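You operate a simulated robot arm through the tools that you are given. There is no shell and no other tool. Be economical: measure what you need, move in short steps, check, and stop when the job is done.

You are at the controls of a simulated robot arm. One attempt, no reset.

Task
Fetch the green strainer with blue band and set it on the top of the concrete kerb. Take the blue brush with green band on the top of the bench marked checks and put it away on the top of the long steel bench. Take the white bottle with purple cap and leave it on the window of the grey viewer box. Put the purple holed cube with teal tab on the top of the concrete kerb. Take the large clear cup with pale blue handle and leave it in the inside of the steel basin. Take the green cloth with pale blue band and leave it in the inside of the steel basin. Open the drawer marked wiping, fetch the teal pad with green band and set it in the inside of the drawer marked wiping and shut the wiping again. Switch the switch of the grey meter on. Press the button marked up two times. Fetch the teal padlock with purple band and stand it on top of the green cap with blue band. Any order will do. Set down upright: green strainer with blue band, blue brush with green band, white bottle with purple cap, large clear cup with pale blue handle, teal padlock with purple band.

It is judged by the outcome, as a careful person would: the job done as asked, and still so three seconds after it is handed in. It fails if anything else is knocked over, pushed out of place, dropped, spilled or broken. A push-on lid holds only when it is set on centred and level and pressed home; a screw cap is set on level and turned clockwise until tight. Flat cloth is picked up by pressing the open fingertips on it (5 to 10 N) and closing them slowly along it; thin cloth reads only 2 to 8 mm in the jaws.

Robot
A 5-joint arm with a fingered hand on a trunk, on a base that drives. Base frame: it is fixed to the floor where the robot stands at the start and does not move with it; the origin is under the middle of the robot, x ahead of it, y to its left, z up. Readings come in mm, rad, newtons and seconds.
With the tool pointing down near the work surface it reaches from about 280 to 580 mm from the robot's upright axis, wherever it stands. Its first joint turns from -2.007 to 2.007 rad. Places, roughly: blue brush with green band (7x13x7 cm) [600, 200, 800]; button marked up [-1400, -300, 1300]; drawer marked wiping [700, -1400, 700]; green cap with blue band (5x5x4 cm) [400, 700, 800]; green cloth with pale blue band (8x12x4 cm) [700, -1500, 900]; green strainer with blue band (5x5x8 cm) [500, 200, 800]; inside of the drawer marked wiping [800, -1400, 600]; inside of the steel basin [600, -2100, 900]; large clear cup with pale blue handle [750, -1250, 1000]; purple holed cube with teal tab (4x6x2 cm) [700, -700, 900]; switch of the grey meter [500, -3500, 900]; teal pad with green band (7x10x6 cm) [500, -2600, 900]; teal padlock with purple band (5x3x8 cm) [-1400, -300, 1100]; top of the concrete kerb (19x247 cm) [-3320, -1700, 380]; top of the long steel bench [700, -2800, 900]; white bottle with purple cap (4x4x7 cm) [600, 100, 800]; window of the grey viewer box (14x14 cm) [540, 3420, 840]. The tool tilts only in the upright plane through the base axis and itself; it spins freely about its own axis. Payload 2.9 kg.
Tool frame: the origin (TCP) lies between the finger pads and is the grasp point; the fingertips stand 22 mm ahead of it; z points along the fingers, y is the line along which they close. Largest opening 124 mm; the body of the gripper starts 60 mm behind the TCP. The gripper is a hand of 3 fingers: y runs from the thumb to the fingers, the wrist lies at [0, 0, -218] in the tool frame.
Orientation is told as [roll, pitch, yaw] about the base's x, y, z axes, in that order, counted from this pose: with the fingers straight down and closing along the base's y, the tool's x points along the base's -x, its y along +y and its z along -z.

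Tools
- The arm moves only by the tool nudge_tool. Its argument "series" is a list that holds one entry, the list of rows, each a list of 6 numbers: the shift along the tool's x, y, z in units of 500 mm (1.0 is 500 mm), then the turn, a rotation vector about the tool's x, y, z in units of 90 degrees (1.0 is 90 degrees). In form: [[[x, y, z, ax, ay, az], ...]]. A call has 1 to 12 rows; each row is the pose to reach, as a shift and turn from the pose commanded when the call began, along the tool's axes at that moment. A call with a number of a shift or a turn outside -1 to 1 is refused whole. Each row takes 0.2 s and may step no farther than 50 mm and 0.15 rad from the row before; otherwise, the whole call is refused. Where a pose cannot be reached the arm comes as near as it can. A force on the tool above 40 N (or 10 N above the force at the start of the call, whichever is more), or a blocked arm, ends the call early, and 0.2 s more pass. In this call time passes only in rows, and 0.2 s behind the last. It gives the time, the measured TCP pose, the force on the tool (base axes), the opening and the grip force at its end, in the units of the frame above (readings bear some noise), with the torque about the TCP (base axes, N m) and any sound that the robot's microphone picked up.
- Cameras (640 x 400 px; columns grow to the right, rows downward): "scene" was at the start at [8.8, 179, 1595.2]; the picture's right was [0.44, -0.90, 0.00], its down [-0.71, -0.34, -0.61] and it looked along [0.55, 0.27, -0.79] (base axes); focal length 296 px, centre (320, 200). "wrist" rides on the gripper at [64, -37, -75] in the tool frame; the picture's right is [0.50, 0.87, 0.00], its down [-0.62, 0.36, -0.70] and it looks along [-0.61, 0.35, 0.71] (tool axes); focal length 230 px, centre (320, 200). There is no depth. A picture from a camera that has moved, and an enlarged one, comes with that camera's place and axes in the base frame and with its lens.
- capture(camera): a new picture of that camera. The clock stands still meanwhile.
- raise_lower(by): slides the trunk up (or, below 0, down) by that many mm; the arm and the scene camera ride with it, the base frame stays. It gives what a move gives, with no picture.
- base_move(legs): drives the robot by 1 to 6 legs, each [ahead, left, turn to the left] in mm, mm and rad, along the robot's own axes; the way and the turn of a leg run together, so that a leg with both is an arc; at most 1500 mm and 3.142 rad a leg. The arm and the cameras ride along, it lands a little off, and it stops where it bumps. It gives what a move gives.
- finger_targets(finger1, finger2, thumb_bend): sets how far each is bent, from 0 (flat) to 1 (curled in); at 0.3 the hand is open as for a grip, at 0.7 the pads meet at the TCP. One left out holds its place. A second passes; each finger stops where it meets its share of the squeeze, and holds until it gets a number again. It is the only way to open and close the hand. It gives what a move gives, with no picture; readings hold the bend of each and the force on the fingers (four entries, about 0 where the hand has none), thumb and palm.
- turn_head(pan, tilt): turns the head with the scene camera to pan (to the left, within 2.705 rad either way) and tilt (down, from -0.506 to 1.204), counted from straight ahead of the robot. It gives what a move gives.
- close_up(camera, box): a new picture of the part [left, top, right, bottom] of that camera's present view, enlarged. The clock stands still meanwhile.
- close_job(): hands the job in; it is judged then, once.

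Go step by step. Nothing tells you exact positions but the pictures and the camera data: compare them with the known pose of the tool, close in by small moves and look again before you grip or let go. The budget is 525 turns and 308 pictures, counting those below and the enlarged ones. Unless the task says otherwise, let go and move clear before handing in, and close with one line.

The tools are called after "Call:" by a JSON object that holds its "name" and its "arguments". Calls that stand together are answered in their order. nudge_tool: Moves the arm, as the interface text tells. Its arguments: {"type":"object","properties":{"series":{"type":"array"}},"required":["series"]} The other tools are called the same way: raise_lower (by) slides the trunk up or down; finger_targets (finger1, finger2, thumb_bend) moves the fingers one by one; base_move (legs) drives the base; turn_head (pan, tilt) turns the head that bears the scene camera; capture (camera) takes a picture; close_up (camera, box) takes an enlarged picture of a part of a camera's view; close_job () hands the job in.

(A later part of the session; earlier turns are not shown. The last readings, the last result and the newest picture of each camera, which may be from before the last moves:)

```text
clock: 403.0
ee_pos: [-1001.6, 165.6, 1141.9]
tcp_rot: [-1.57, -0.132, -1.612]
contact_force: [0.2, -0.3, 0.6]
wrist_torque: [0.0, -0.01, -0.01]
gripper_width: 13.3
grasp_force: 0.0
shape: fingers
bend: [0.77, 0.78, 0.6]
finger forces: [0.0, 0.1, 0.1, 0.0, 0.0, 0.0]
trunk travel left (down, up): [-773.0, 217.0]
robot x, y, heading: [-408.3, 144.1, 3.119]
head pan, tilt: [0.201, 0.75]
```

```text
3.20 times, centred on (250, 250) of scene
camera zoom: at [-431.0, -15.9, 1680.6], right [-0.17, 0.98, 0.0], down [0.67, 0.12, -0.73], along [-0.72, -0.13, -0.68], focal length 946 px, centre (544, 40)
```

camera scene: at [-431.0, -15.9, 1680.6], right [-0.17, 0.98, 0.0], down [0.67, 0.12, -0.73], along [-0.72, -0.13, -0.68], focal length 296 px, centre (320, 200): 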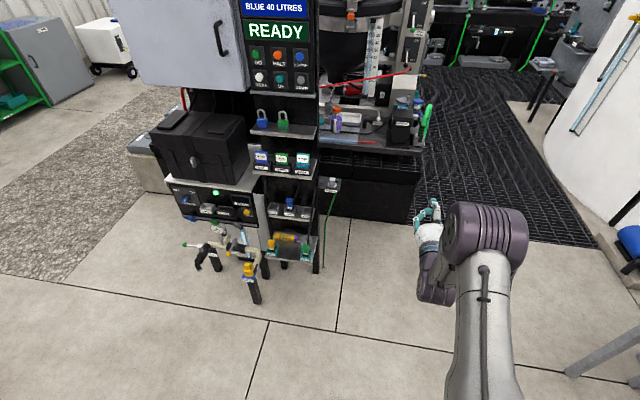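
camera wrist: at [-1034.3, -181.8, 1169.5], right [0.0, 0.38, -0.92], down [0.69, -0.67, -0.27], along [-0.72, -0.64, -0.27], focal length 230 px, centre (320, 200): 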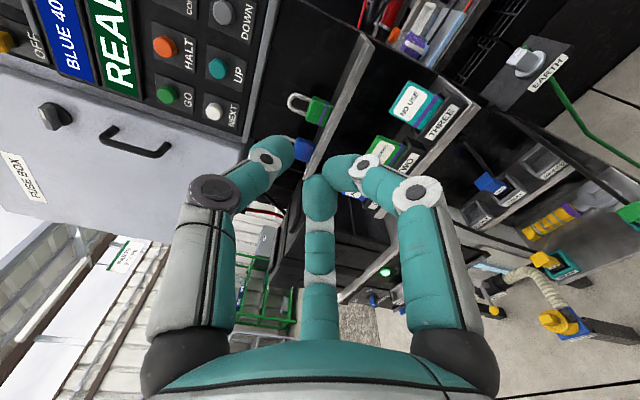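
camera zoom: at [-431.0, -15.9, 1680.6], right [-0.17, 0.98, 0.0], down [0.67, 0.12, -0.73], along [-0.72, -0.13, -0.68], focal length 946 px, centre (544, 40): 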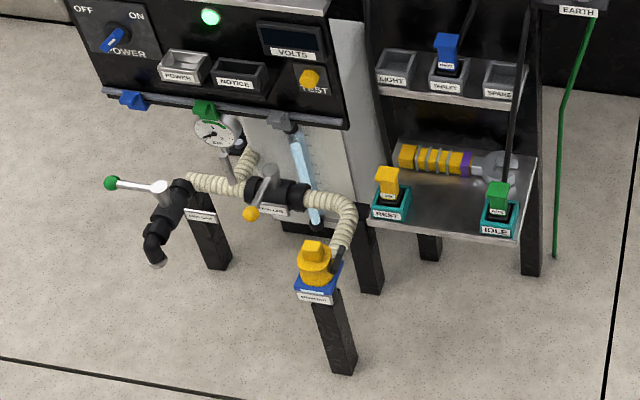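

Call:
{"name": "close_up", "arguments": {"camera": "wrist", "box": [180, 100, 460, 300]}}

Call:
{"name": "close_up", "arguments": {"camera": "scene", "box": [235, 60, 335, 190]}}

```text
2.00 times, centred on (320, 200) of wrist
camera zoom: at [-923.1, 231.8, 1169.4], right [0.02, 0.38, -0.92], down [0.67, -0.69, -0.27], along [-0.74, -0.62, -0.27], focal length 460 px, centre (320, 200)
```

zoom: 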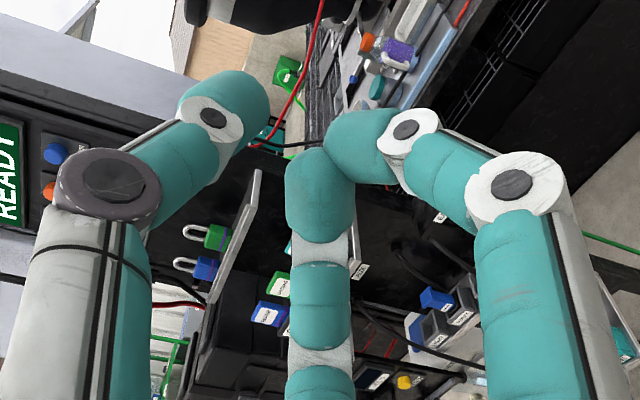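

```text
3.08 times, centred on (285, 125) of scene
camera zoom: at [-431.0, -15.9, 1680.6], right [-0.17, 0.98, 0.0], down [0.67, 0.12, -0.73], along [-0.72, -0.13, -0.68], focal length 909 px, centre (428, 431)
```

zoom: 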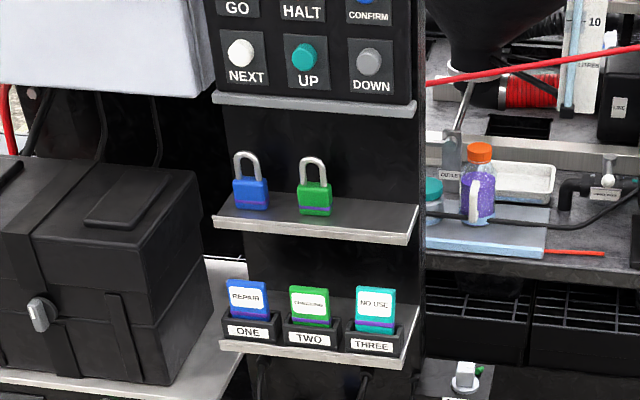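

Call:
{"name": "turn_head", "arguments": {"pan": 0.9, "tilt": 1.0}}

Call:
{"name": "capture", "arguments": {"camera": "scene"}}

Call:
{"name": "turn_head", "arguments": {"pan": -0.1, "tilt": 1.2}}

Call:
{"name": "capture", "arguments": {"camera": "scene"}}

```text
clock: 404.1
ee_pos: [-1001.0, 166.0, 1143.0]
tcp_rot: [-1.571, -0.132, -1.611]
contact_force: [0.6, -0.3, -0.3]
wrist_torque: [0.02, -0.02, 0.0]
gripper_width: 13.4
grasp_force: 0.0
shape: fingers
bend: [0.77, 0.78, 0.6]
finger forces: [0.0, 0.1, 0.0, 0.1, 0.1, 0.0]
trunk travel left (down, up): [-773.0, 217.0]
robot x, y, heading: [-407.7, 142.8, 3.114]
head pan, tilt: [0.901, 1.0]
```

```text
148 pictures are left
camera scene: at [-394.1, -54.8, 1661.6], right [-0.77, 0.64, 0.0], down [0.54, 0.65, -0.54], along [-0.35, -0.41, -0.84], focal length 296 px, centre (320, 200)
```

scene: 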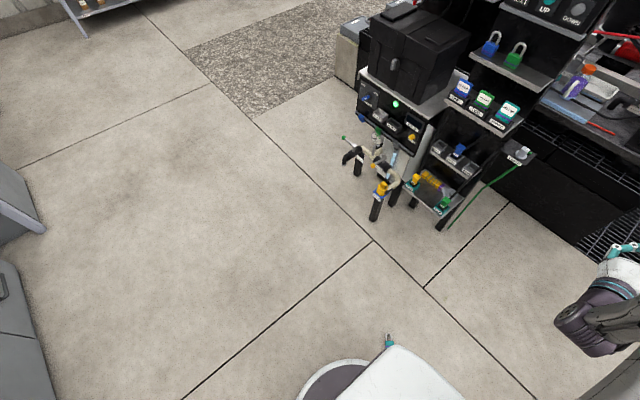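

```text
clock: 405.4
ee_pos: [-1000.4, 166.4, 1141.8]
tcp_rot: [-1.571, -0.13, -1.611]
contact_force: [-0.5, -0.5, -0.1]
wrist_torque: [-0.01, 0.02, 0.03]
gripper_width: 13.5
grasp_force: 0.0
shape: fingers
bend: [0.77, 0.78, 0.6]
finger forces: [0.1, 0.0, 0.0, 0.0, 0.0, 0.0]
trunk travel left (down, up): [-773.0, 217.0]
robot x, y, heading: [-406.5, 144.1, 3.119]
head pan, tilt: [-0.099, 1.201]
```

```text
147 pictures are left
camera scene: at [-404.9, 5.6, 1648.9], right [0.12, 0.99, 0.0], down [0.93, -0.11, -0.36], along [-0.36, 0.04, -0.93], focal length 296 px, centre (320, 200)
```

scene: 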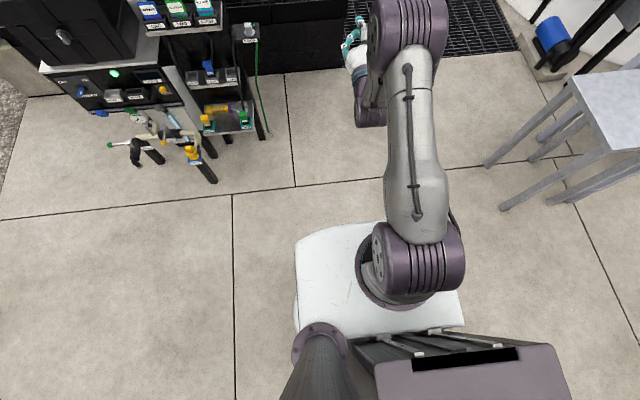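

I spot the padlock on the floor just in front-left of the base (≈[-797,20]). I'll back off a little and look at it.

Call:
{"name": "base_move", "arguments": {"legs": [[-250, 0, 0.022]]}}

Call:
{"name": "turn_head", "arguments": {"pan": 0.2, "tilt": 1.1}}

Call:
{"name": "capture", "arguments": {"camera": "scene"}}

```text
clock: 407.2
ee_pos: [-752.3, 148.2, 1142.3]
tcp_rot: [-1.57, -0.132, -1.585]
contact_force: [0.4, -0.2, 0.3]
wrist_torque: [0.02, 0.01, -0.01]
gripper_width: 13.6
grasp_force: 0.0
shape: fingers
bend: [0.77, 0.78, 0.6]
finger forces: [0.0, 0.1, 0.1, 0.1, 0.0, 0.0]
trunk travel left (down, up): [-773.0, 217.0]
robot x, y, heading: [-160.5, 142.5, -3.14]
head pan, tilt: [-0.099, 1.201]
```

```text
clock: 408.0
ee_pos: [-753.0, 147.4, 1142.7]
tcp_rot: [-1.57, -0.131, -1.586]
contact_force: [0.7, -0.5, -0.2]
wrist_torque: [-0.01, 0.02, 0.02]
gripper_width: 13.4
grasp_force: 0.0
shape: fingers
bend: [0.77, 0.78, 0.6]
finger forces: [0.0, 0.0, 0.0, 0.0, 0.0, 0.0]
trunk travel left (down, up): [-773.0, 217.0]
robot x, y, heading: [-161.8, 145.2, -3.136]
head pan, tilt: [0.201, 1.1]
```

```text
146 pictures are left
camera scene: at [-159.2, -15.1, 1654.9], right [-0.2, 0.98, 0.0], down [0.87, 0.18, -0.45], along [-0.44, -0.09, -0.89], focal length 296 px, centre (320, 200)
```

scene: 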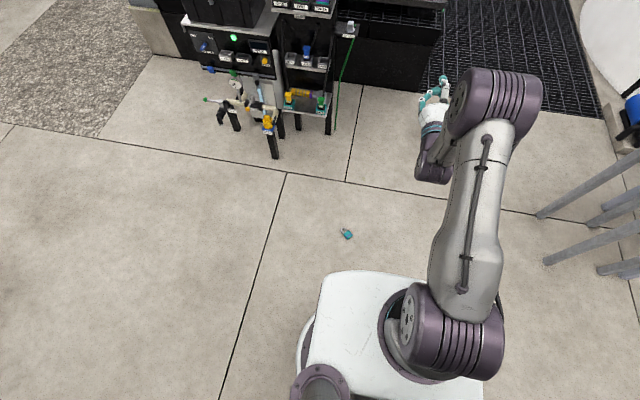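

Call:
{"name": "close_up", "arguments": {"camera": "scene", "box": [320, 215, 376, 250]}}

```text
11.43 times, centred on (348, 232) of scene
camera zoom: at [-159.2, -15.1, 1654.9], right [-0.2, 0.98, 0.0], down [0.87, 0.18, -0.45], along [-0.44, -0.09, -0.89], focal length 3377 px, centre (0, -171)
```

zoom: 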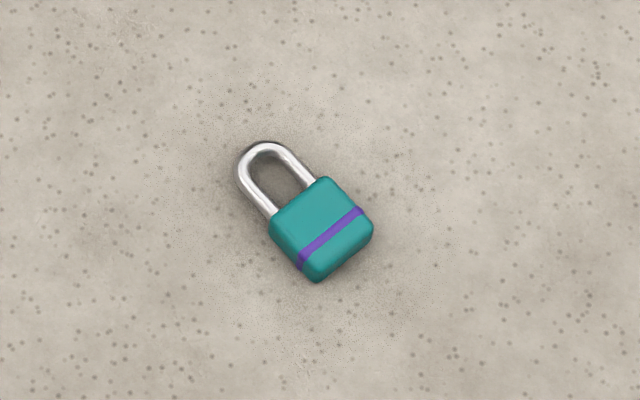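

The padlock lies flat on the floor at ≈[-778,27], unharmed. I'll bring the tool down-pointing again and position the robot to pick it up with its shackle side under the thumb.

Call:
{"name": "nudge_tool", "arguments": {"series": [[[0, 0, -0.03, -0.089, 0.0116, 0], [0, 0, -0.06, -0.178, 0.0232, 0], [0, 0, -0.09, -0.267, 0.0348, 0], [0, 0, -0.12, -0.356, 0.0464, 0], [0, 0, -0.15, -0.445, 0.058, 0], [0, 0, -0.18, -0.534, 0.0696, 0], [0, 0, -0.21, -0.623, 0.0812, 0], [0, 0, -0.24, -0.712, 0.0928, 0], [0, 0, -0.27, -0.801, 0.1044, 0], [0, 0, -0.3, -0.89, 0.116, 0], [0, 0, -0.32, -0.98, 0.128, 0]]]}}

Call:
{"name": "finger_targets", "arguments": {"finger1": 0.36, "finger2": 0.36, "thumb_bend": 0.3}}

Call:
{"name": "base_move", "arguments": {"legs": [[0, -289, 0], [381, 0, 0], [0, 0, 1.047]]}}

Call:
{"name": "turn_head", "arguments": {"pan": 0.0, "tilt": 1.1}}

Call:
{"name": "capture", "arguments": {"camera": "scene"}}

Call:
{"name": "capture", "arguments": {"camera": "wrist"}}

```text
clock: 410.4
ee_pos: [-592.2, 145.6, 1141.3]
tcp_rot: [-0.016, -0.003, -1.715]
contact_force: [0.6, -0.6, 0.1]
wrist_torque: [-0.01, -0.01, 0.03]
gripper_width: 13.3
grasp_force: 0.1
shape: fingers
bend: [0.77, 0.78, 0.6]
finger forces: [0.1, 0.0, 0.0, 0.0, 0.0, 0.0]
trunk travel left (down, up): [-773.0, 217.0]
robot x, y, heading: [-158.3, 141.7, -3.141]
head pan, tilt: [0.201, 1.1]
```

```text
clock: 411.4
ee_pos: [-591.8, 146.5, 1142.1]
tcp_rot: [-0.019, -0.002, -1.716]
contact_force: [-0.2, 0.3, 0.2]
wrist_torque: [-0.02, 0.02, 0.0]
gripper_width: 95.7
grasp_force: 0.1
shape: fingers
bend: [0.36, 0.36, 0.3]
finger forces: [0.0, 0.0, 0.1, 0.0, 0.0, 0.0]
trunk travel left (down, up): [-773.0, 217.0]
robot x, y, heading: [-157.8, 141.8, -3.141]
head pan, tilt: [0.201, 1.1]
```

```text
clock: 418.1
ee_pos: [-754.9, 54.1, 1141.4]
tcp_rot: [-0.018, -0.002, -0.652]
contact_force: [0.2, -0.1, -0.7]
wrist_torque: [-0.01, 0.0, 0.02]
gripper_width: 95.5
grasp_force: 0.1
shape: fingers
bend: [0.36, 0.36, 0.3]
finger forces: [0.1, 0.0, 0.1, 0.0, 0.1, 0.0]
trunk travel left (down, up): [-773.0, 217.0]
robot x, y, heading: [-538.7, 435.9, -2.075]
head pan, tilt: [0.201, 1.1]
```

```text
clock: 418.8
ee_pos: [-755.0, 54.3, 1141.7]
tcp_rot: [-0.018, -0.002, -0.653]
contact_force: [0.4, 0.1, -0.9]
wrist_torque: [0.02, -0.04, 0.01]
gripper_width: 95.5
grasp_force: 0.1
shape: fingers
bend: [0.36, 0.36, 0.3]
finger forces: [0.0, 0.0, 0.0, 0.0, 0.0, 0.0]
trunk travel left (down, up): [-773.0, 217.0]
robot x, y, heading: [-541.6, 433.2, -2.076]
head pan, tilt: [0.0, 1.1]
```

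```text
144 pictures are left
camera scene: at [-414.0, 359.3, 1654.9], right [-0.88, 0.48, 0.0], down [0.43, 0.78, -0.45], along [-0.22, -0.4, -0.89], focal length 296 px, centre (320, 200)
```

scene: 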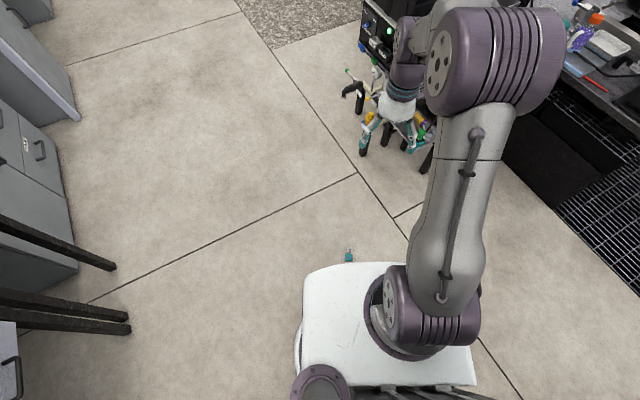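

```text
143 pictures are left
camera wrist: at [-828.0, 65.0, 1216.1], right [0.13, 0.99, -0.02], down [0.71, -0.08, 0.7], along [0.69, -0.1, -0.72], focal length 230 px, centre (320, 200)
```

wrist: 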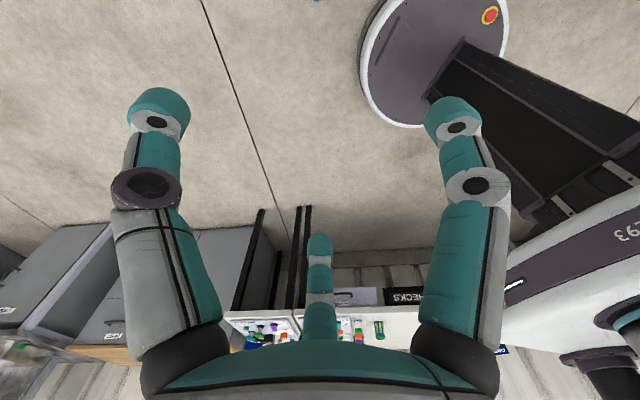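

Call:
{"name": "raise_lower", "arguments": {"by": -400}}

Call:
{"name": "raise_lower", "arguments": {"by": -330}}

Call:
{"name": "nudge_tool", "arguments": {"series": [[[0, 0, 0.08, 0, 0, 0], [0, 0, 0.16, 0, 0, 0], [0, 0, 0.24, 0, 0, 0], [0, 0, 0.32, 0, 0, 0], [0, 0, 0.4, 0, 0, 0]]]}}

Call:
{"name": "capture", "arguments": {"camera": "wrist"}}

Call:
{"name": "close_up", "arguments": {"camera": "scene", "box": [270, 120, 430, 280]}}

```text
clock: 422.6
ee_pos: [-755.5, 53.6, 741.7]
tcp_rot: [-0.018, -0.002, -0.653]
contact_force: [-0.7, -0.8, -1.0]
wrist_torque: [0.0, 0.01, -0.01]
gripper_width: 96.0
grasp_force: 0.1
shape: fingers
bend: [0.36, 0.36, 0.3]
finger forces: [0.0, 0.1, 0.0, 0.0, 0.0, 0.0]
trunk travel left (down, up): [-373.0, 617.0]
robot x, y, heading: [-542.9, 430.2, -2.071]
head pan, tilt: [0.0, 1.1]
```

```text
clock: 425.9
ee_pos: [-754.9, 53.5, 410.8]
tcp_rot: [-0.017, -0.002, -0.652]
contact_force: [-0.3, -0.3, 0.4]
wrist_torque: [0.04, 0.0, -0.01]
gripper_width: 96.0
grasp_force: 0.1
shape: fingers
bend: [0.36, 0.36, 0.3]
finger forces: [0.0, 0.0, 0.1, 0.1, 0.0, 0.0]
trunk travel left (down, up): [-43.0, 947.0]
robot x, y, heading: [-540.4, 431.9, -2.076]
head pan, tilt: [0.0, 1.1]
```

```text
clock: 427.1
ee_pos: [-760.0, 50.8, 210.4]
tcp_rot: [-0.017, -0.002, -0.656]
contact_force: [-0.1, -0.7, 0.4]
wrist_torque: [0.01, 0.03, -0.02]
gripper_width: 95.9
grasp_force: 0.1
shape: fingers
bend: [0.36, 0.36, 0.3]
finger forces: [0.0, 0.0, 0.1, 0.1, 0.0, 0.0]
trunk travel left (down, up): [-43.0, 947.0]
robot x, y, heading: [-540.4, 432.2, -2.075]
head pan, tilt: [0.0, 1.1]
```

```text
142 pictures are left
camera wrist: at [-831.4, 61.6, 284.2], right [0.13, 0.99, -0.02], down [0.71, -0.08, 0.7], along [0.69, -0.1, -0.72], focal length 230 px, centre (320, 200)
```

wrist: 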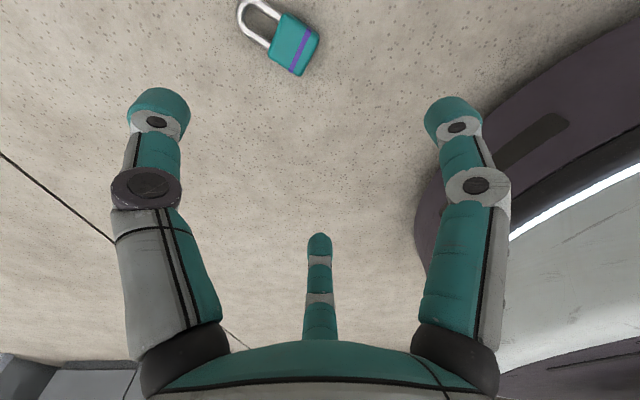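

```text
2.50 times, centred on (350, 200) of scene
camera zoom: at [-414.0, 359.4, 925.0], right [-0.88, 0.48, 0.0], down [0.43, 0.78, -0.45], along [-0.22, -0.4, -0.89], focal length 739 px, centre (245, 200)
```

zoom: 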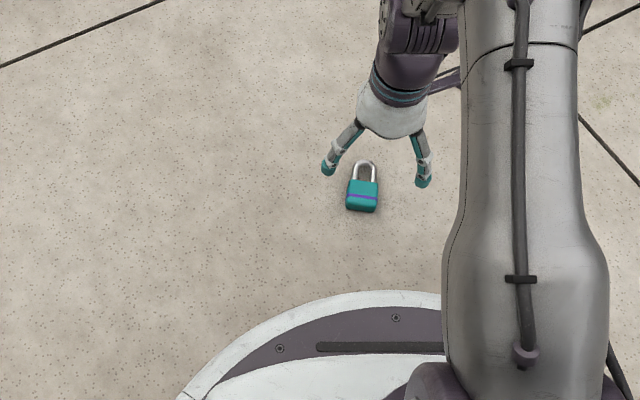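

Call:
{"name": "nudge_tool", "arguments": {"series": [[[0.007, -0.056, 0.04, 0, 0, 0.045], [0.013, -0.113, 0.08, 0, 0, 0.0866], [0.013, -0.113, 0.16, 0, 0, 0.0866], [0.013, -0.113, 0.24, 0, 0, 0.0866]]]}}

Call:
{"name": "capture", "arguments": {"camera": "wrist"}}

```text
clock: 428.1
ee_pos: [-798.6, 8.8, 93.4]
tcp_rot: [-0.019, -0.003, -0.79]
contact_force: [-0.2, -0.1, 0.1]
wrist_torque: [-0.01, -0.01, 0.01]
gripper_width: 96.0
grasp_force: 0.0
shape: fingers
bend: [0.36, 0.36, 0.3]
finger forces: [0.0, 0.0, 0.0, 0.1, 0.1, 0.0]
trunk travel left (down, up): [-43.0, 947.0]
robot x, y, heading: [-539.8, 431.5, -2.074]
head pan, tilt: [0.0, 1.1]
```

```text
140 pictures are left
camera wrist: at [-869.7, 29.8, 167.7], right [0.26, 0.96, -0.02], down [0.69, -0.18, 0.7], along [0.67, -0.2, -0.72], focal length 230 px, centre (320, 200)
```

wrist: 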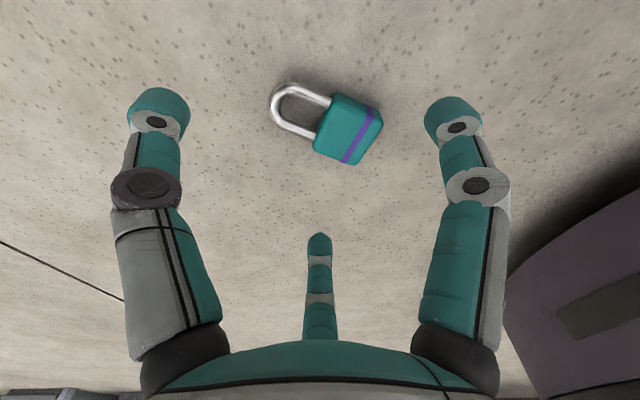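

Call:
{"name": "nudge_tool", "arguments": {"series": [[[0, 0, 0.06, 0, 0, 0], [0, 0, 0.108, 0, 0, 0]]]}}

Call:
{"name": "capture", "arguments": {"camera": "wrist"}}

```text
clock: 428.7
ee_pos: [-800.2, 9.9, 38.2]
tcp_rot: [-0.016, -0.002, -0.788]
contact_force: [-0.9, 0.2, 0.2]
wrist_torque: [0.02, 0.01, 0.0]
gripper_width: 96.1
grasp_force: 0.0
shape: fingers
bend: [0.36, 0.36, 0.3]
finger forces: [0.0, 0.0, 0.1, 0.0, 0.0, 0.1]
trunk travel left (down, up): [-43.0, 947.0]
robot x, y, heading: [-540.7, 433.9, -2.073]
head pan, tilt: [0.0, 1.1]
```

```text
139 pictures are left
camera wrist: at [-871.1, 31.0, 112.7], right [0.26, 0.96, -0.02], down [0.69, -0.18, 0.7], along [0.67, -0.19, -0.72], focal length 230 px, centre (320, 200)
```

wrist: 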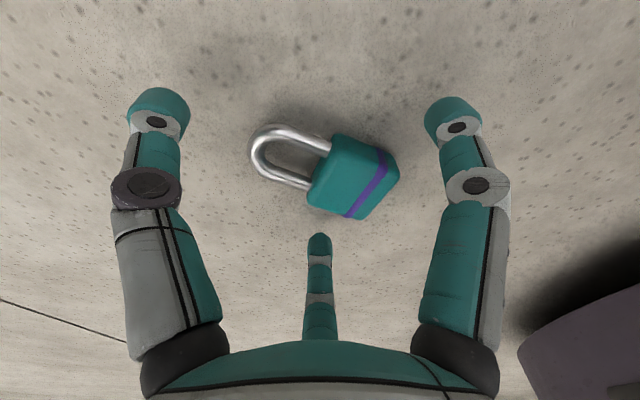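

Call:
{"name": "finger_targets", "arguments": {"finger1": 0.54, "finger2": 0.54}}

Call:
{"name": "capture", "arguments": {"camera": "wrist"}}

```text
clock: 429.7
ee_pos: [-801.1, 9.5, 39.2]
tcp_rot: [-0.017, -0.004, -0.788]
contact_force: [0.8, 0.6, 0.2]
wrist_torque: [0.02, 0.02, -0.03]
gripper_width: 73.9
grasp_force: 0.0
shape: fingers
bend: [0.54, 0.53, 0.3]
finger forces: [0.0, 0.4, 0.0, 0.1, 0.0, 0.1]
trunk travel left (down, up): [-43.0, 947.0]
robot x, y, heading: [-542.4, 432.5, -2.075]
head pan, tilt: [0.0, 1.1]
```

```text
138 pictures are left
camera wrist: at [-871.1, 30.9, 112.9], right [0.26, 0.96, -0.02], down [0.69, -0.18, 0.7], along [0.67, -0.19, -0.72], focal length 230 px, centre (320, 200)
```

wrist: 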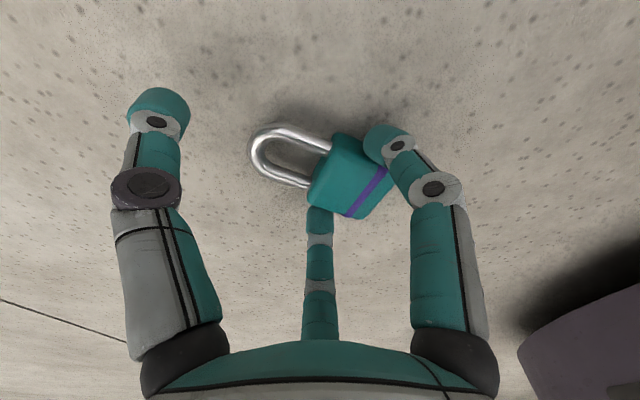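

Call:
{"name": "finger_targets", "arguments": {"finger1": 0.64, "finger2": 0.64}}

Call:
{"name": "finger_targets", "arguments": {"thumb_bend": 0.58}}

Call:
{"name": "finger_targets", "arguments": {"finger1": 0.72, "finger2": 0.72}}

Call:
{"name": "capture", "arguments": {"camera": "wrist"}}

```text
clock: 430.7
ee_pos: [-800.8, 10.4, 38.3]
tcp_rot: [-0.018, -0.003, -0.79]
contact_force: [0.0, 0.1, 0.8]
wrist_torque: [-0.03, -0.01, 0.0]
gripper_width: 71.8
grasp_force: 6.4
shape: fingers
bend: [0.56, 0.55, 0.3]
finger forces: [6.7, 6.7, 0.0, 0.1, 0.1, 0.0]
trunk travel left (down, up): [-43.0, 947.0]
robot x, y, heading: [-538.6, 430.1, -2.072]
head pan, tilt: [0.0, 1.1]
```

```text
clock: 431.7
ee_pos: [-801.0, 8.7, 39.3]
tcp_rot: [-0.021, -0.005, -0.79]
contact_force: [-3.0, -4.1, 8.0]
wrist_torque: [-0.09, 0.13, -0.02]
gripper_width: 34.6
grasp_force: 9.6
shape: fingers
bend: [0.56, 0.55, 0.56]
finger forces: [7.5, 7.4, 0.0, 0.0, 4.7, 0.0]
trunk travel left (down, up): [-43.0, 947.0]
robot x, y, heading: [-542.2, 428.5, -2.078]
head pan, tilt: [0.0, 1.1]
```

```text
clock: 432.7
ee_pos: [-800.4, 10.1, 38.6]
tcp_rot: [-0.02, -0.004, -0.79]
contact_force: [-3.3, -2.3, 7.2]
wrist_torque: [-0.13, 0.14, 0.0]
gripper_width: 34.1
grasp_force: 14.5
shape: fingers
bend: [0.56, 0.55, 0.56]
finger forces: [12.3, 11.5, 0.0, 0.0, 4.3, 0.1]
trunk travel left (down, up): [-43.0, 947.0]
robot x, y, heading: [-542.5, 433.4, -2.081]
head pan, tilt: [0.0, 1.1]
```

```text
137 pictures are left
camera wrist: at [-871.2, 30.9, 113.4], right [0.26, 0.96, -0.02], down [0.7, -0.18, 0.7], along [0.67, -0.2, -0.72], focal length 230 px, centre (320, 200)
```

wrist: 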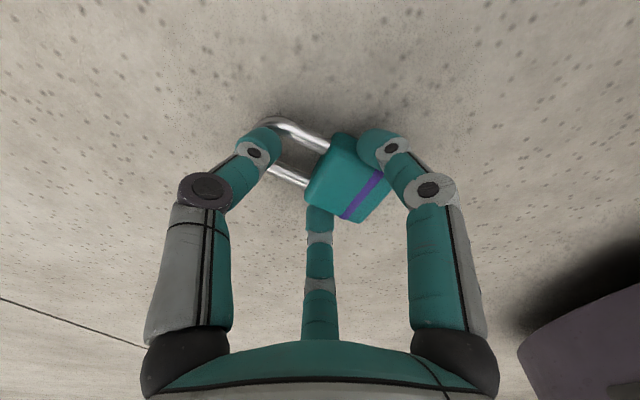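

Good hold. Lift gently and check.

Call:
{"name": "nudge_tool", "arguments": {"series": [[[0, 0, -0.03, 0, 0, 0], [0, 0, -0.08, 0, 0, 0], [0, 0, -0.14, 0, 0, 0]]]}}

Call:
{"name": "capture", "arguments": {"camera": "wrist"}}

```text
clock: 433.5
ee_pos: [-798.1, 9.0, 107.8]
tcp_rot: [-0.019, -0.003, -0.789]
contact_force: [0.2, 0.2, -1.1]
wrist_torque: [0.01, -0.03, 0.02]
gripper_width: 31.9
grasp_force: 11.3
shape: fingers
bend: [0.56, 0.55, 0.57]
finger forces: [11.3, 11.2, 0.0, 0.1, 0.1, 0.0]
trunk travel left (down, up): [-43.0, 947.0]
robot x, y, heading: [-537.0, 433.2, -2.076]
head pan, tilt: [0.0, 1.1]
```

```text
136 pictures are left
camera wrist: at [-868.3, 30.3, 182.2], right [0.26, 0.97, -0.02], down [0.69, -0.18, 0.7], along [0.67, -0.19, -0.72], focal length 230 px, centre (320, 200)
```

wrist: 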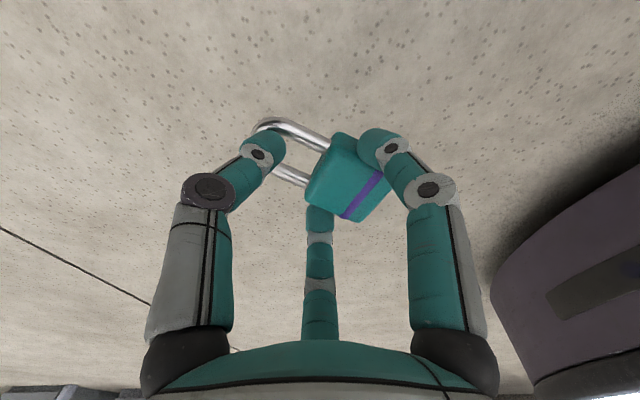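

Call:
{"name": "close_up", "arguments": {"camera": "wrist", "box": [220, 100, 400, 240]}}

```text
2.86 times, centred on (310, 170) of wrist
camera zoom: at [-868.3, 30.3, 182.2], right [0.26, 0.97, -0.02], down [0.69, -0.18, 0.7], along [0.67, -0.19, -0.72], focal length 657 px, centre (349, 286)
```

zoom: 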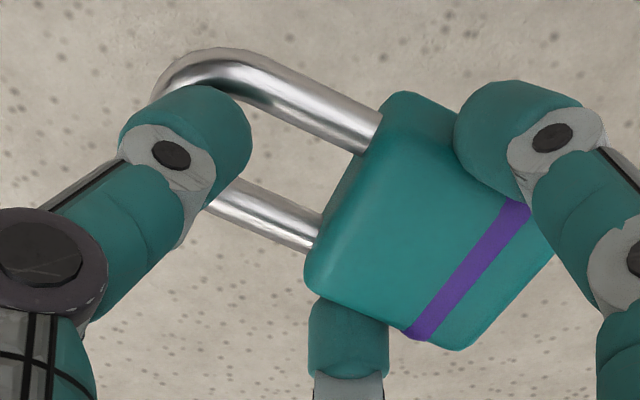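

Call:
{"name": "finger_targets", "arguments": {"thumb_bend": 0.45}}

Call:
{"name": "close_up", "arguments": {"camera": "wrist", "box": [180, 80, 400, 240]}}

```text
clock: 434.5
ee_pos: [-797.9, 9.5, 107.6]
tcp_rot: [-0.018, -0.004, -0.789]
contact_force: [-1.1, -1.7, -1.1]
wrist_torque: [-0.04, 0.01, -0.01]
gripper_width: 48.9
grasp_force: 11.4
shape: fingers
bend: [0.56, 0.55, 0.45]
finger forces: [11.2, 11.3, 0.1, 0.1, 0.1, 0.0]
trunk travel left (down, up): [-43.0, 947.0]
robot x, y, heading: [-543.7, 427.7, -2.077]
head pan, tilt: [0.0, 1.1]
```

```text
2.50 times, centred on (290, 160) of wrist
camera zoom: at [-868.5, 30.3, 182.1], right [0.26, 0.96, -0.02], down [0.69, -0.18, 0.7], along [0.67, -0.19, -0.72], focal length 575 px, centre (395, 300)
```

zoom: 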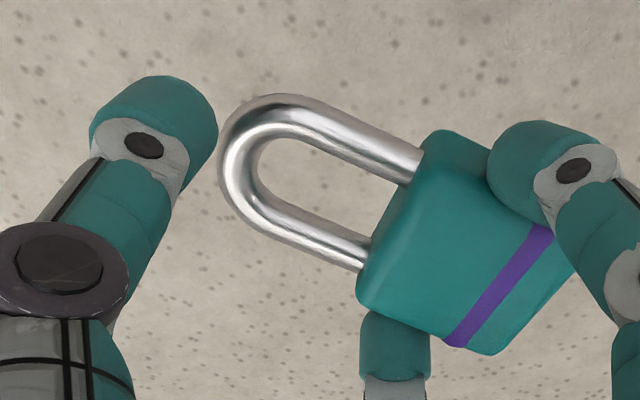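

The padlock is securely held by the side fingers. I'll raise, turn to face the bench and look at the green cap.

Call:
{"name": "raise_lower", "arguments": {"by": 400}}

Call:
{"name": "raise_lower", "arguments": {"by": 330}}

Call:
{"name": "nudge_tool", "arguments": {"series": [[[0, 0, -0.08, 0, 0, 0], [0, 0, -0.16, 0, 0, 0], [0, 0, -0.24, 0, 0, 0], [0, 0, -0.32, 0, 0, 0], [0, 0, -0.4, 0, 0, 0], [0, 0, -0.48, 0, 0, 0]]]}}

Call:
{"name": "base_move", "arguments": {"legs": [[0, 0, 2.076], [0, 216, 0], [100, 0, 0]]}}

Call:
{"name": "turn_head", "arguments": {"pan": 0.0, "tilt": 0.7}}

Call:
{"name": "capture", "arguments": {"camera": "scene"}}

Call:
{"name": "capture", "arguments": {"camera": "wrist"}}

```text
clock: 438.3
ee_pos: [-797.8, 10.3, 507.8]
tcp_rot: [-0.018, -0.003, -0.789]
contact_force: [-0.3, -0.1, -0.4]
wrist_torque: [0.01, 0.01, 0.06]
gripper_width: 48.8
grasp_force: 11.2
shape: fingers
bend: [0.56, 0.55, 0.45]
finger forces: [11.4, 11.4, 0.0, 0.0, 0.1, 0.0]
trunk travel left (down, up): [-443.0, 547.0]
robot x, y, heading: [-537.4, 430.3, -2.071]
head pan, tilt: [0.0, 1.1]
```

```text
clock: 441.6
ee_pos: [-797.8, 8.9, 837.7]
tcp_rot: [-0.019, -0.004, -0.788]
contact_force: [-0.5, 0.2, -1.0]
wrist_torque: [0.02, 0.04, 0.03]
gripper_width: 48.6
grasp_force: 11.4
shape: fingers
bend: [0.56, 0.55, 0.45]
finger forces: [11.3, 11.3, 0.0, 0.1, 0.0, 0.1]
trunk travel left (down, up): [-773.0, 217.0]
robot x, y, heading: [-539.6, 429.1, -2.072]
head pan, tilt: [0.0, 1.1]
```

```text
clock: 443.0
ee_pos: [-797.0, 12.4, 1077.0]
tcp_rot: [-0.018, -0.005, -0.79]
contact_force: [0.2, -0.2, -0.5]
wrist_torque: [0.01, 0.01, -0.03]
gripper_width: 48.9
grasp_force: 11.3
shape: fingers
bend: [0.56, 0.55, 0.45]
finger forces: [11.3, 11.3, 0.0, 0.0, 0.0, 0.0]
trunk travel left (down, up): [-773.0, 217.0]
robot x, y, heading: [-544.0, 431.7, -2.074]
head pan, tilt: [0.0, 1.1]
```

```text
clock: 450.3
ee_pos: [56.0, 617.8, 1077.0]
tcp_rot: [-0.015, -0.005, 1.271]
contact_force: [0.5, 0.3, -1.5]
wrist_torque: [-0.01, -0.01, 0.0]
gripper_width: 49.0
grasp_force: 11.4
shape: fingers
bend: [0.56, 0.55, 0.45]
finger forces: [10.9, 11.0, 0.1, 0.0, 0.0, 0.0]
trunk travel left (down, up): [-773.0, 217.0]
robot x, y, heading: [-437.3, 645.8, -0.017]
head pan, tilt: [0.0, 1.1]
```

```text
clock: 451.2
ee_pos: [55.8, 617.9, 1077.2]
tcp_rot: [-0.018, -0.005, 1.274]
contact_force: [0.7, 0.0, -1.4]
wrist_torque: [-0.02, -0.03, -0.02]
gripper_width: 48.7
grasp_force: 10.6
shape: fingers
bend: [0.56, 0.55, 0.45]
finger forces: [11.0, 11.0, 0.0, 0.0, 0.0, 0.0]
trunk travel left (down, up): [-773.0, 217.0]
robot x, y, heading: [-435.3, 648.8, -0.017]
head pan, tilt: [0.0, 0.7]
```

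```text
133 pictures are left
camera scene: at [-407.6, 792.9, 1684.8], right [-0.01, -1.0, 0.0], down [-0.64, 0.01, -0.76], along [0.76, -0.01, -0.64], focal length 296 px, centre (320, 200)
```

scene: 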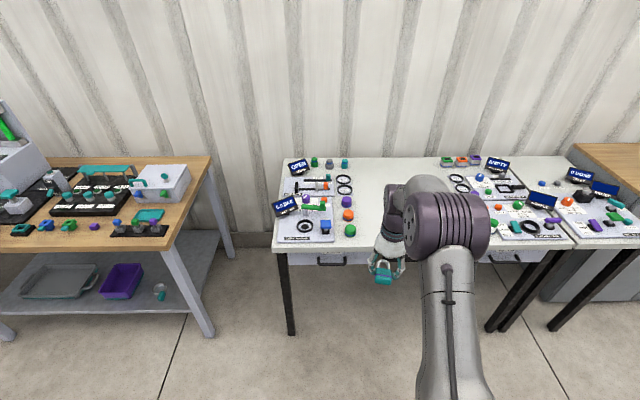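

```text
132 pictures are left
camera wrist: at [70.6, 546.2, 1151.7], right [-0.97, -0.22, -0.02], down [-0.17, 0.7, 0.7], along [-0.14, 0.68, -0.72], focal length 230 px, centre (320, 200)
```

wrist: 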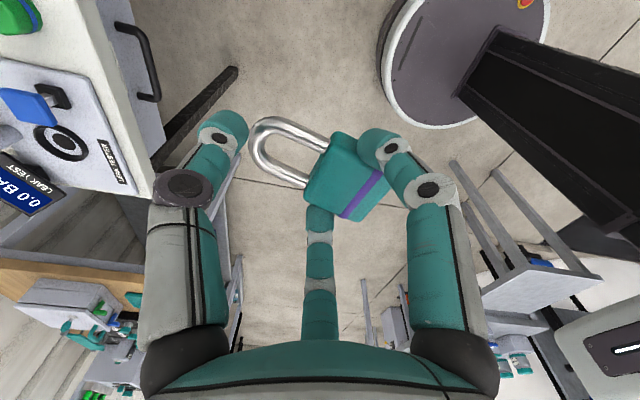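

Call:
{"name": "close_up", "arguments": {"camera": "scene", "box": [270, 150, 400, 270]}}

```text
3.33 times, centred on (335, 210) of scene
camera zoom: at [-407.6, 792.9, 1684.8], right [-0.01, -1.0, 0.0], down [-0.64, 0.01, -0.76], along [0.76, -0.01, -0.64], focal length 985 px, centre (270, 167)
```

zoom: 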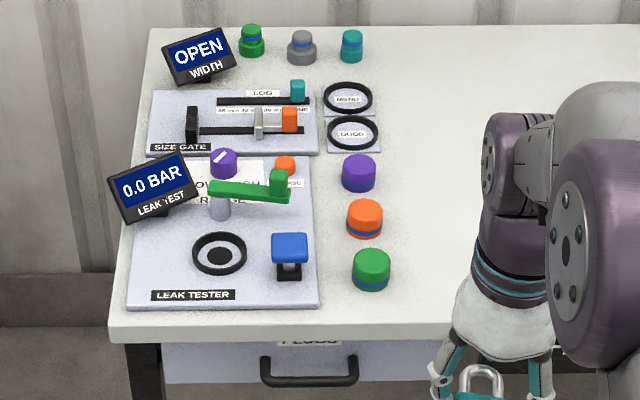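

The green cap with blue band stands near the front edge at ≈[423,660]. I'll align the arm and tilt the tool so the padlock becomes upright.

Call:
{"name": "nudge_tool", "arguments": {"series": [[[-0.021, 0.006, 0, 0, 0, -0.045], [-0.042, 0.013, 0, 0, 0, -0.09]]]}}

Call:
{"name": "nudge_tool", "arguments": {"series": [[[-0.003, -0.016, 0, 0.088, -0.0124, 0], [-0.007, -0.033, 0, 0.176, -0.0248, 0], [-0.01, -0.049, 0, 0.264, -0.0372, 0], [-0.013, -0.065, 0, 0.352, -0.0496, 0], [-0.017, -0.082, 0, 0.44, -0.062, 0], [-0.02, -0.098, 0, 0.528, -0.0744, 0], [-0.024, -0.115, 0, 0.616, -0.0868, 0], [-0.027, -0.131, 0, 0.704, -0.0992, 0], [-0.03, -0.147, 0, 0.792, -0.1116, 0], [-0.034, -0.164, 0, 0.88, -0.124, 0], [-0.037, -0.18, 0, 0.98, -0.138, 0]]]}}

Call:
{"name": "capture", "arguments": {"camera": "wrist"}}

Call:
{"name": "capture", "arguments": {"camera": "scene"}}

```text
clock: 451.8
ee_pos: [55.7, 641.2, 1076.2]
tcp_rot: [-0.017, -0.001, 1.416]
contact_force: [1.1, 0.4, -1.3]
wrist_torque: [0.0, -0.03, -0.01]
gripper_width: 49.2
grasp_force: 10.7
shape: fingers
bend: [0.56, 0.55, 0.45]
finger forces: [10.9, 11.1, 0.0, 0.0, 0.1, 0.0]
trunk travel left (down, up): [-773.0, 217.0]
robot x, y, heading: [-440.2, 648.8, -0.016]
head pan, tilt: [0.0, 0.7]
```

```text
refused: row 11 steps farther than a row can; nothing moved
```

```text
130 pictures are left
camera wrist: at [81.0, 571.8, 1151.4], right [-0.93, -0.36, -0.02], down [-0.27, 0.67, 0.7], along [-0.24, 0.65, -0.72], focal length 230 px, centre (320, 200)
```

wrist: 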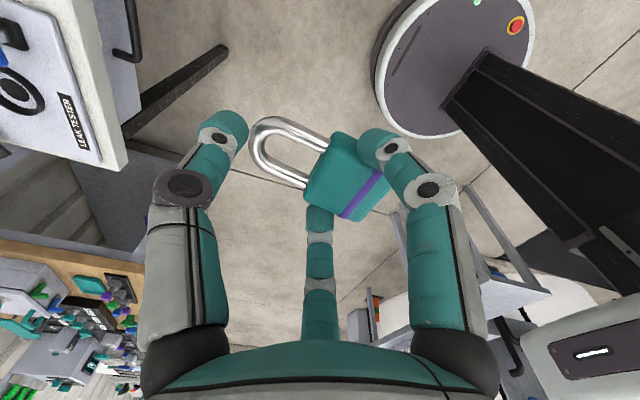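

```text
129 pictures are left
camera scene: at [-407.1, 793.3, 1684.9], right [-0.01, -1.0, 0.0], down [-0.64, 0.01, -0.76], along [0.76, -0.01, -0.64], focal length 296 px, centre (320, 200)
```

scene: 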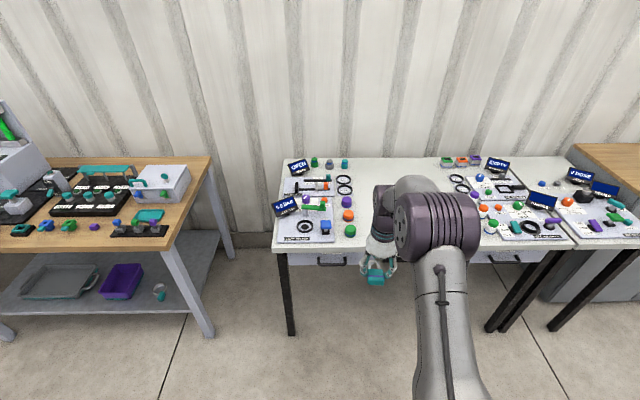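

Call:
{"name": "nudge_tool", "arguments": {"series": [[[-0.003, -0.016, 0, 0.09, -0.0126, 0], [-0.007, -0.033, 0, 0.18, -0.0252, 0], [-0.01, -0.049, 0, 0.27, -0.0378, 0], [-0.013, -0.065, 0, 0.36, -0.0504, 0], [-0.017, -0.082, 0, 0.45, -0.063, 0], [-0.02, -0.098, 0, 0.54, -0.0756, 0], [-0.024, -0.115, 0, 0.63, -0.0882, 0], [-0.027, -0.131, 0, 0.72, -0.1008, 0], [-0.03, -0.147, 0, 0.81, -0.1134, 0], [-0.034, -0.164, 0, 0.9, -0.126, 0], [-0.037, -0.18, 0, 0.985, -0.138, 0]]]}}

Call:
{"name": "capture", "arguments": {"camera": "wrist"}}

Call:
{"name": "close_up", "arguments": {"camera": "scene", "box": [320, 180, 460, 300]}}

```text
clock: 454.2
ee_pos: [148.6, 640.9, 1076.6]
tcp_rot: [-1.58, -0.137, 1.563]
contact_force: [0.6, 0.0, -0.5]
wrist_torque: [-0.01, 0.01, 0.02]
gripper_width: 48.8
grasp_force: 10.9
shape: fingers
bend: [0.56, 0.55, 0.45]
finger forces: [11.0, 10.9, 0.0, 0.0, 0.0, 0.0]
out of reach, approached as far as the arm can: row 10, 11
trunk travel left (down, up): [-773.0, 217.0]
robot x, y, heading: [-437.7, 649.4, -0.017]
head pan, tilt: [0.0, 0.7]
```

```text
128 pictures are left
camera wrist: at [71.8, 573.0, 1102.6], right [0.01, -0.38, -0.93], down [-0.69, 0.67, -0.28], along [0.72, 0.64, -0.26], focal length 230 px, centre (320, 200)
```

wrist: 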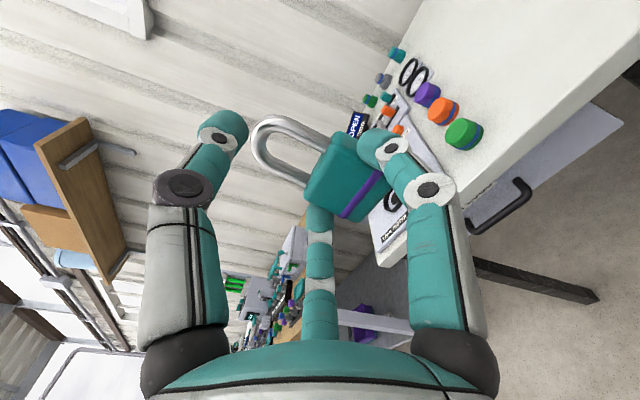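

```text
3.33 times, centred on (390, 240) of scene
camera zoom: at [-406.2, 792.9, 1684.9], right [-0.01, -1.0, 0.0], down [-0.64, 0.01, -0.76], along [0.76, -0.01, -0.64], focal length 985 px, centre (87, 67)
```

zoom: 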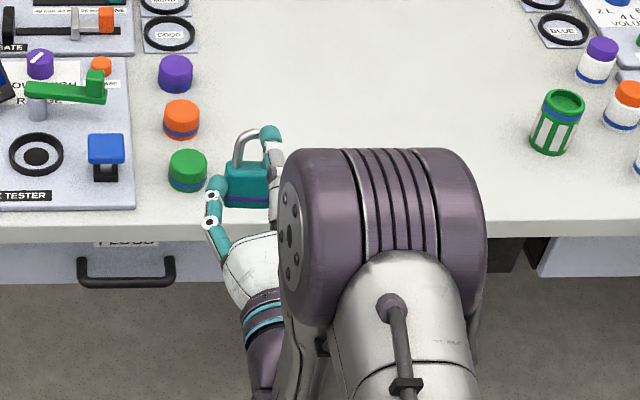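

The padlock is nearly upright but leans ≈6°. I'll spin the tool slightly to correct.

Call:
{"name": "nudge_tool", "arguments": {"series": [[[0, 0, 0, 0, 0, 0.065]]]}}

Call:
{"name": "close_up", "arguments": {"camera": "scene", "box": [345, 200, 425, 260]}}

Call:
{"name": "capture", "arguments": {"camera": "wrist"}}

```text
clock: 454.6
ee_pos: [147.9, 638.7, 1077.0]
tcp_rot: [-1.582, -0.24, 1.559]
contact_force: [0.0, 0.4, -1.5]
wrist_torque: [-0.02, 0.0, 0.02]
gripper_width: 48.8
grasp_force: 10.7
shape: fingers
bend: [0.56, 0.55, 0.45]
finger forces: [11.0, 10.8, 0.0, 0.1, 0.0, 0.1]
trunk travel left (down, up): [-773.0, 217.0]
robot x, y, heading: [-438.0, 646.6, -0.017]
head pan, tilt: [0.0, 0.7]
```

```text
6.67 times, centred on (385, 230) of scene
camera zoom: at [-406.8, 792.8, 1684.9], right [-0.01, -1.0, 0.0], down [-0.64, 0.01, -0.76], along [0.76, -0.01, -0.64], focal length 1970 px, centre (-113, 0)
```

zoom: 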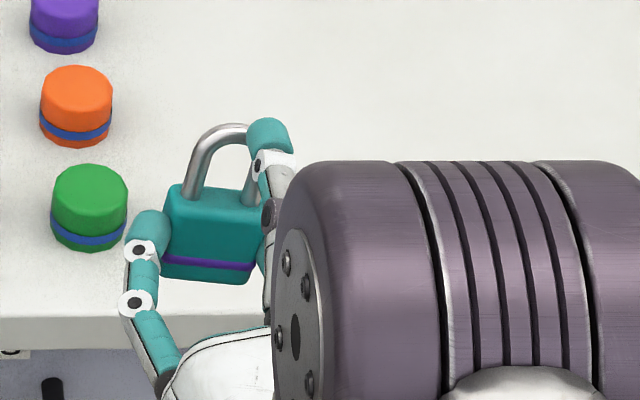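

```text
125 pictures are left
camera wrist: at [71.5, 569.3, 1096.1], right [0.01, -0.28, -0.96], down [-0.69, 0.69, -0.21], along [0.72, 0.66, -0.19], focal length 230 px, centre (320, 200)
```

wrist: 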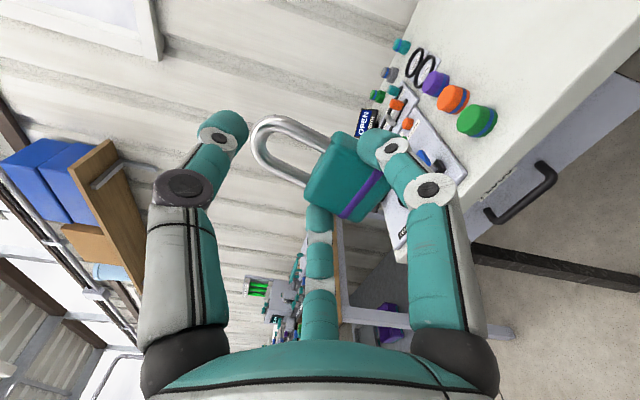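

Call:
{"name": "close_up", "arguments": {"camera": "wrist", "box": [180, 80, 400, 240]}}

```text
2.50 times, centred on (290, 160) of wrist
camera zoom: at [71.5, 569.3, 1096.1], right [0.01, -0.28, -0.96], down [-0.69, 0.69, -0.21], along [0.72, 0.66, -0.19], focal length 575 px, centre (395, 300)
```

zoom: 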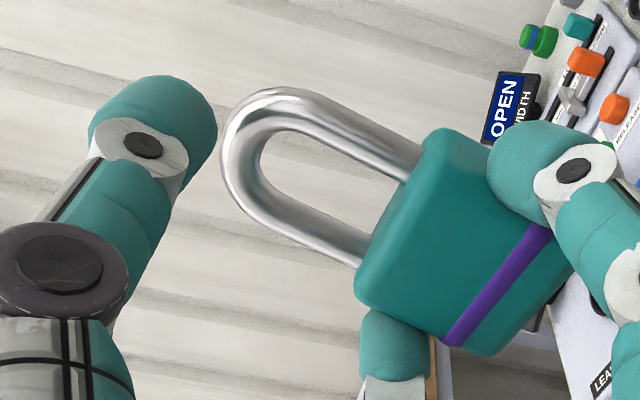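

Call:
{"name": "finger_targets", "arguments": {"thumb_bend": 0.3}}

Call:
{"name": "turn_head", "arguments": {"pan": -0.25, "tilt": 0.75}}

Call:
{"name": "nudge_tool", "arguments": {"series": [[[-0.06, -0.01, -0.02, 0, 0, 0], [-0.12, -0.03, -0.06, 0, 0, 0], [-0.18, -0.05, -0.1, 0, 0, 0], [-0.24, -0.06, -0.14, 0, 0, 0]]]}}

Call:
{"name": "capture", "arguments": {"camera": "scene"}}

```text
clock: 455.6
ee_pos: [146.9, 639.5, 1077.7]
tcp_rot: [-1.58, -0.242, 1.559]
contact_force: [-0.9, 1.3, -1.3]
wrist_torque: [-0.04, 0.01, -0.02]
gripper_width: 70.9
grasp_force: 10.8
shape: fingers
bend: [0.56, 0.55, 0.3]
finger forces: [11.0, 10.8, 0.0, 0.1, 0.0, 0.0]
trunk travel left (down, up): [-773.0, 217.0]
robot x, y, heading: [-436.5, 647.9, -0.016]
head pan, tilt: [0.0, 0.7]
```

```text
clock: 456.4
ee_pos: [148.5, 639.2, 1076.9]
tcp_rot: [-1.582, -0.242, 1.56]
contact_force: [-0.3, 0.9, -1.1]
wrist_torque: [-0.02, 0.05, 0.0]
gripper_width: 71.0
grasp_force: 10.7
shape: fingers
bend: [0.56, 0.55, 0.3]
finger forces: [10.9, 10.8, 0.0, 0.0, 0.1, 0.1]
trunk travel left (down, up): [-773.0, 217.0]
robot x, y, heading: [-433.9, 649.2, -0.017]
head pan, tilt: [-0.25, 0.75]
```

```text
clock: 457.4
ee_pos: [93.8, 648.4, 1128.8]
tcp_rot: [-1.581, -0.24, 1.579]
contact_force: [-0.6, -0.4, -0.9]
wrist_torque: [0.01, 0.02, 0.0]
gripper_width: 71.3
grasp_force: 11.1
shape: fingers
bend: [0.56, 0.55, 0.3]
finger forces: [11.0, 10.9, 0.1, 0.0, 0.1, 0.0]
out of reach, approached as far as the arm can: row 1, 2, 3, 4
trunk travel left (down, up): [-773.0, 217.0]
robot x, y, heading: [-439.0, 645.3, -0.02]
head pan, tilt: [-0.25, 0.75]
```

```text
123 pictures are left
camera scene: at [-412.0, 772.6, 1680.6], right [-0.26, -0.97, 0.0], down [-0.66, 0.18, -0.73], along [0.71, -0.19, -0.68], focal length 296 px, centre (320, 200)
```

scene: 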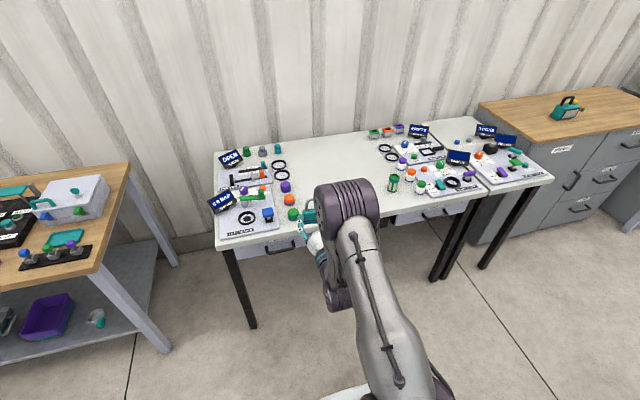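

The sideways shift isn't possible for this arm, so I'll undo it. Then I'll stand the padlock on a free bench spot (y≈550) to square it up before placing it on the cap.

Call:
{"name": "nudge_tool", "arguments": {"series": [[[0.06, 0.01, 0.04, 0, 0, 0], [0.12, 0.03, 0.08, 0, 0, 0], [0.18, 0.05, 0.11, 0, 0, 0], [0.24, 0.06, 0.14, 0, 0, 0]]]}}

Call:
{"name": "base_move", "arguments": {"legs": [[0, -95, 0.017], [240, 0, 0]]}}

Call:
{"name": "raise_lower", "arguments": {"by": -190}}

Call:
{"name": "capture", "arguments": {"camera": "wrist"}}

Call:
{"name": "capture", "arguments": {"camera": "scene"}}

```text
clock: 458.4
ee_pos: [172.7, 610.0, 1070.1]
tcp_rot: [-1.58, -0.241, 1.508]
contact_force: [-0.2, -0.1, -1.6]
wrist_torque: [0.0, 0.03, 0.01]
gripper_width: 71.3
grasp_force: 11.1
shape: fingers
bend: [0.56, 0.55, 0.3]
finger forces: [11.0, 10.8, 0.1, 0.0, 0.0, 0.0]
out of reach, approached as far as the arm can: row 1, 2, 3, 4
trunk travel left (down, up): [-773.0, 217.0]
robot x, y, heading: [-434.6, 646.1, -0.017]
head pan, tilt: [-0.25, 0.75]
```

```text
clock: 460.9
ee_pos: [420.2, 523.0, 1071.5]
tcp_rot: [-1.582, -0.242, 1.522]
contact_force: [-0.1, -0.5, -1.0]
wrist_torque: [0.01, 0.0, 0.01]
gripper_width: 71.1
grasp_force: 10.3
shape: fingers
bend: [0.56, 0.55, 0.3]
finger forces: [11.0, 10.8, 0.0, 0.1, 0.1, 0.1]
trunk travel left (down, up): [-773.0, 217.0]
robot x, y, heading: [-188.8, 551.6, 0.001]
head pan, tilt: [-0.25, 0.75]
```

```text
clock: 463.0
ee_pos: [419.3, 523.2, 880.7]
tcp_rot: [-1.581, -0.24, 1.522]
contact_force: [-0.2, 0.1, -1.0]
wrist_torque: [0.01, 0.05, -0.01]
gripper_width: 71.1
grasp_force: 10.6
shape: fingers
bend: [0.56, 0.55, 0.3]
finger forces: [10.9, 10.8, 0.0, 0.1, 0.0, 0.0]
trunk travel left (down, up): [-583.0, 407.0]
robot x, y, heading: [-192.9, 548.1, -0.006]
head pan, tilt: [-0.25, 0.75]
```

```text
122 pictures are left
camera wrist: at [340.9, 456.4, 900.0], right [-0.01, -0.28, -0.96], down [-0.66, 0.72, -0.21], along [0.75, 0.64, -0.19], focal length 230 px, centre (320, 200)
```

wrist: 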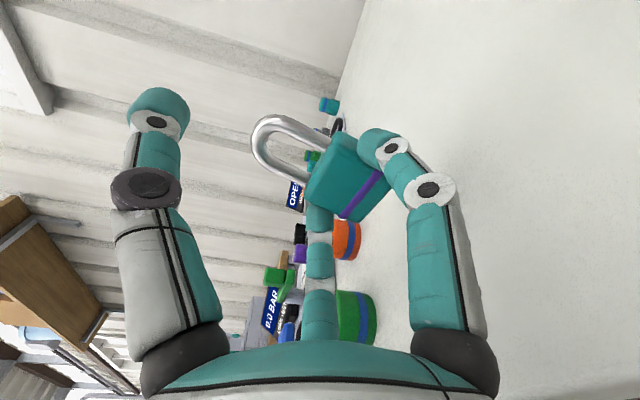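

```text
121 pictures are left
camera scene: at [-167.5, 677.5, 1490.7], right [-0.25, -0.97, 0.0], down [-0.66, 0.17, -0.73], along [0.71, -0.18, -0.68], focal length 296 px, centre (320, 200)
```

scene: 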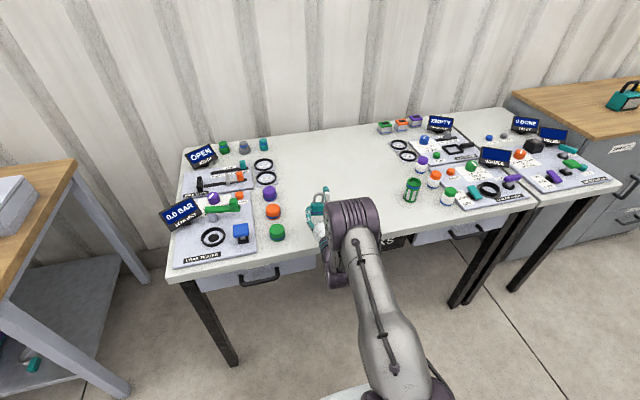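

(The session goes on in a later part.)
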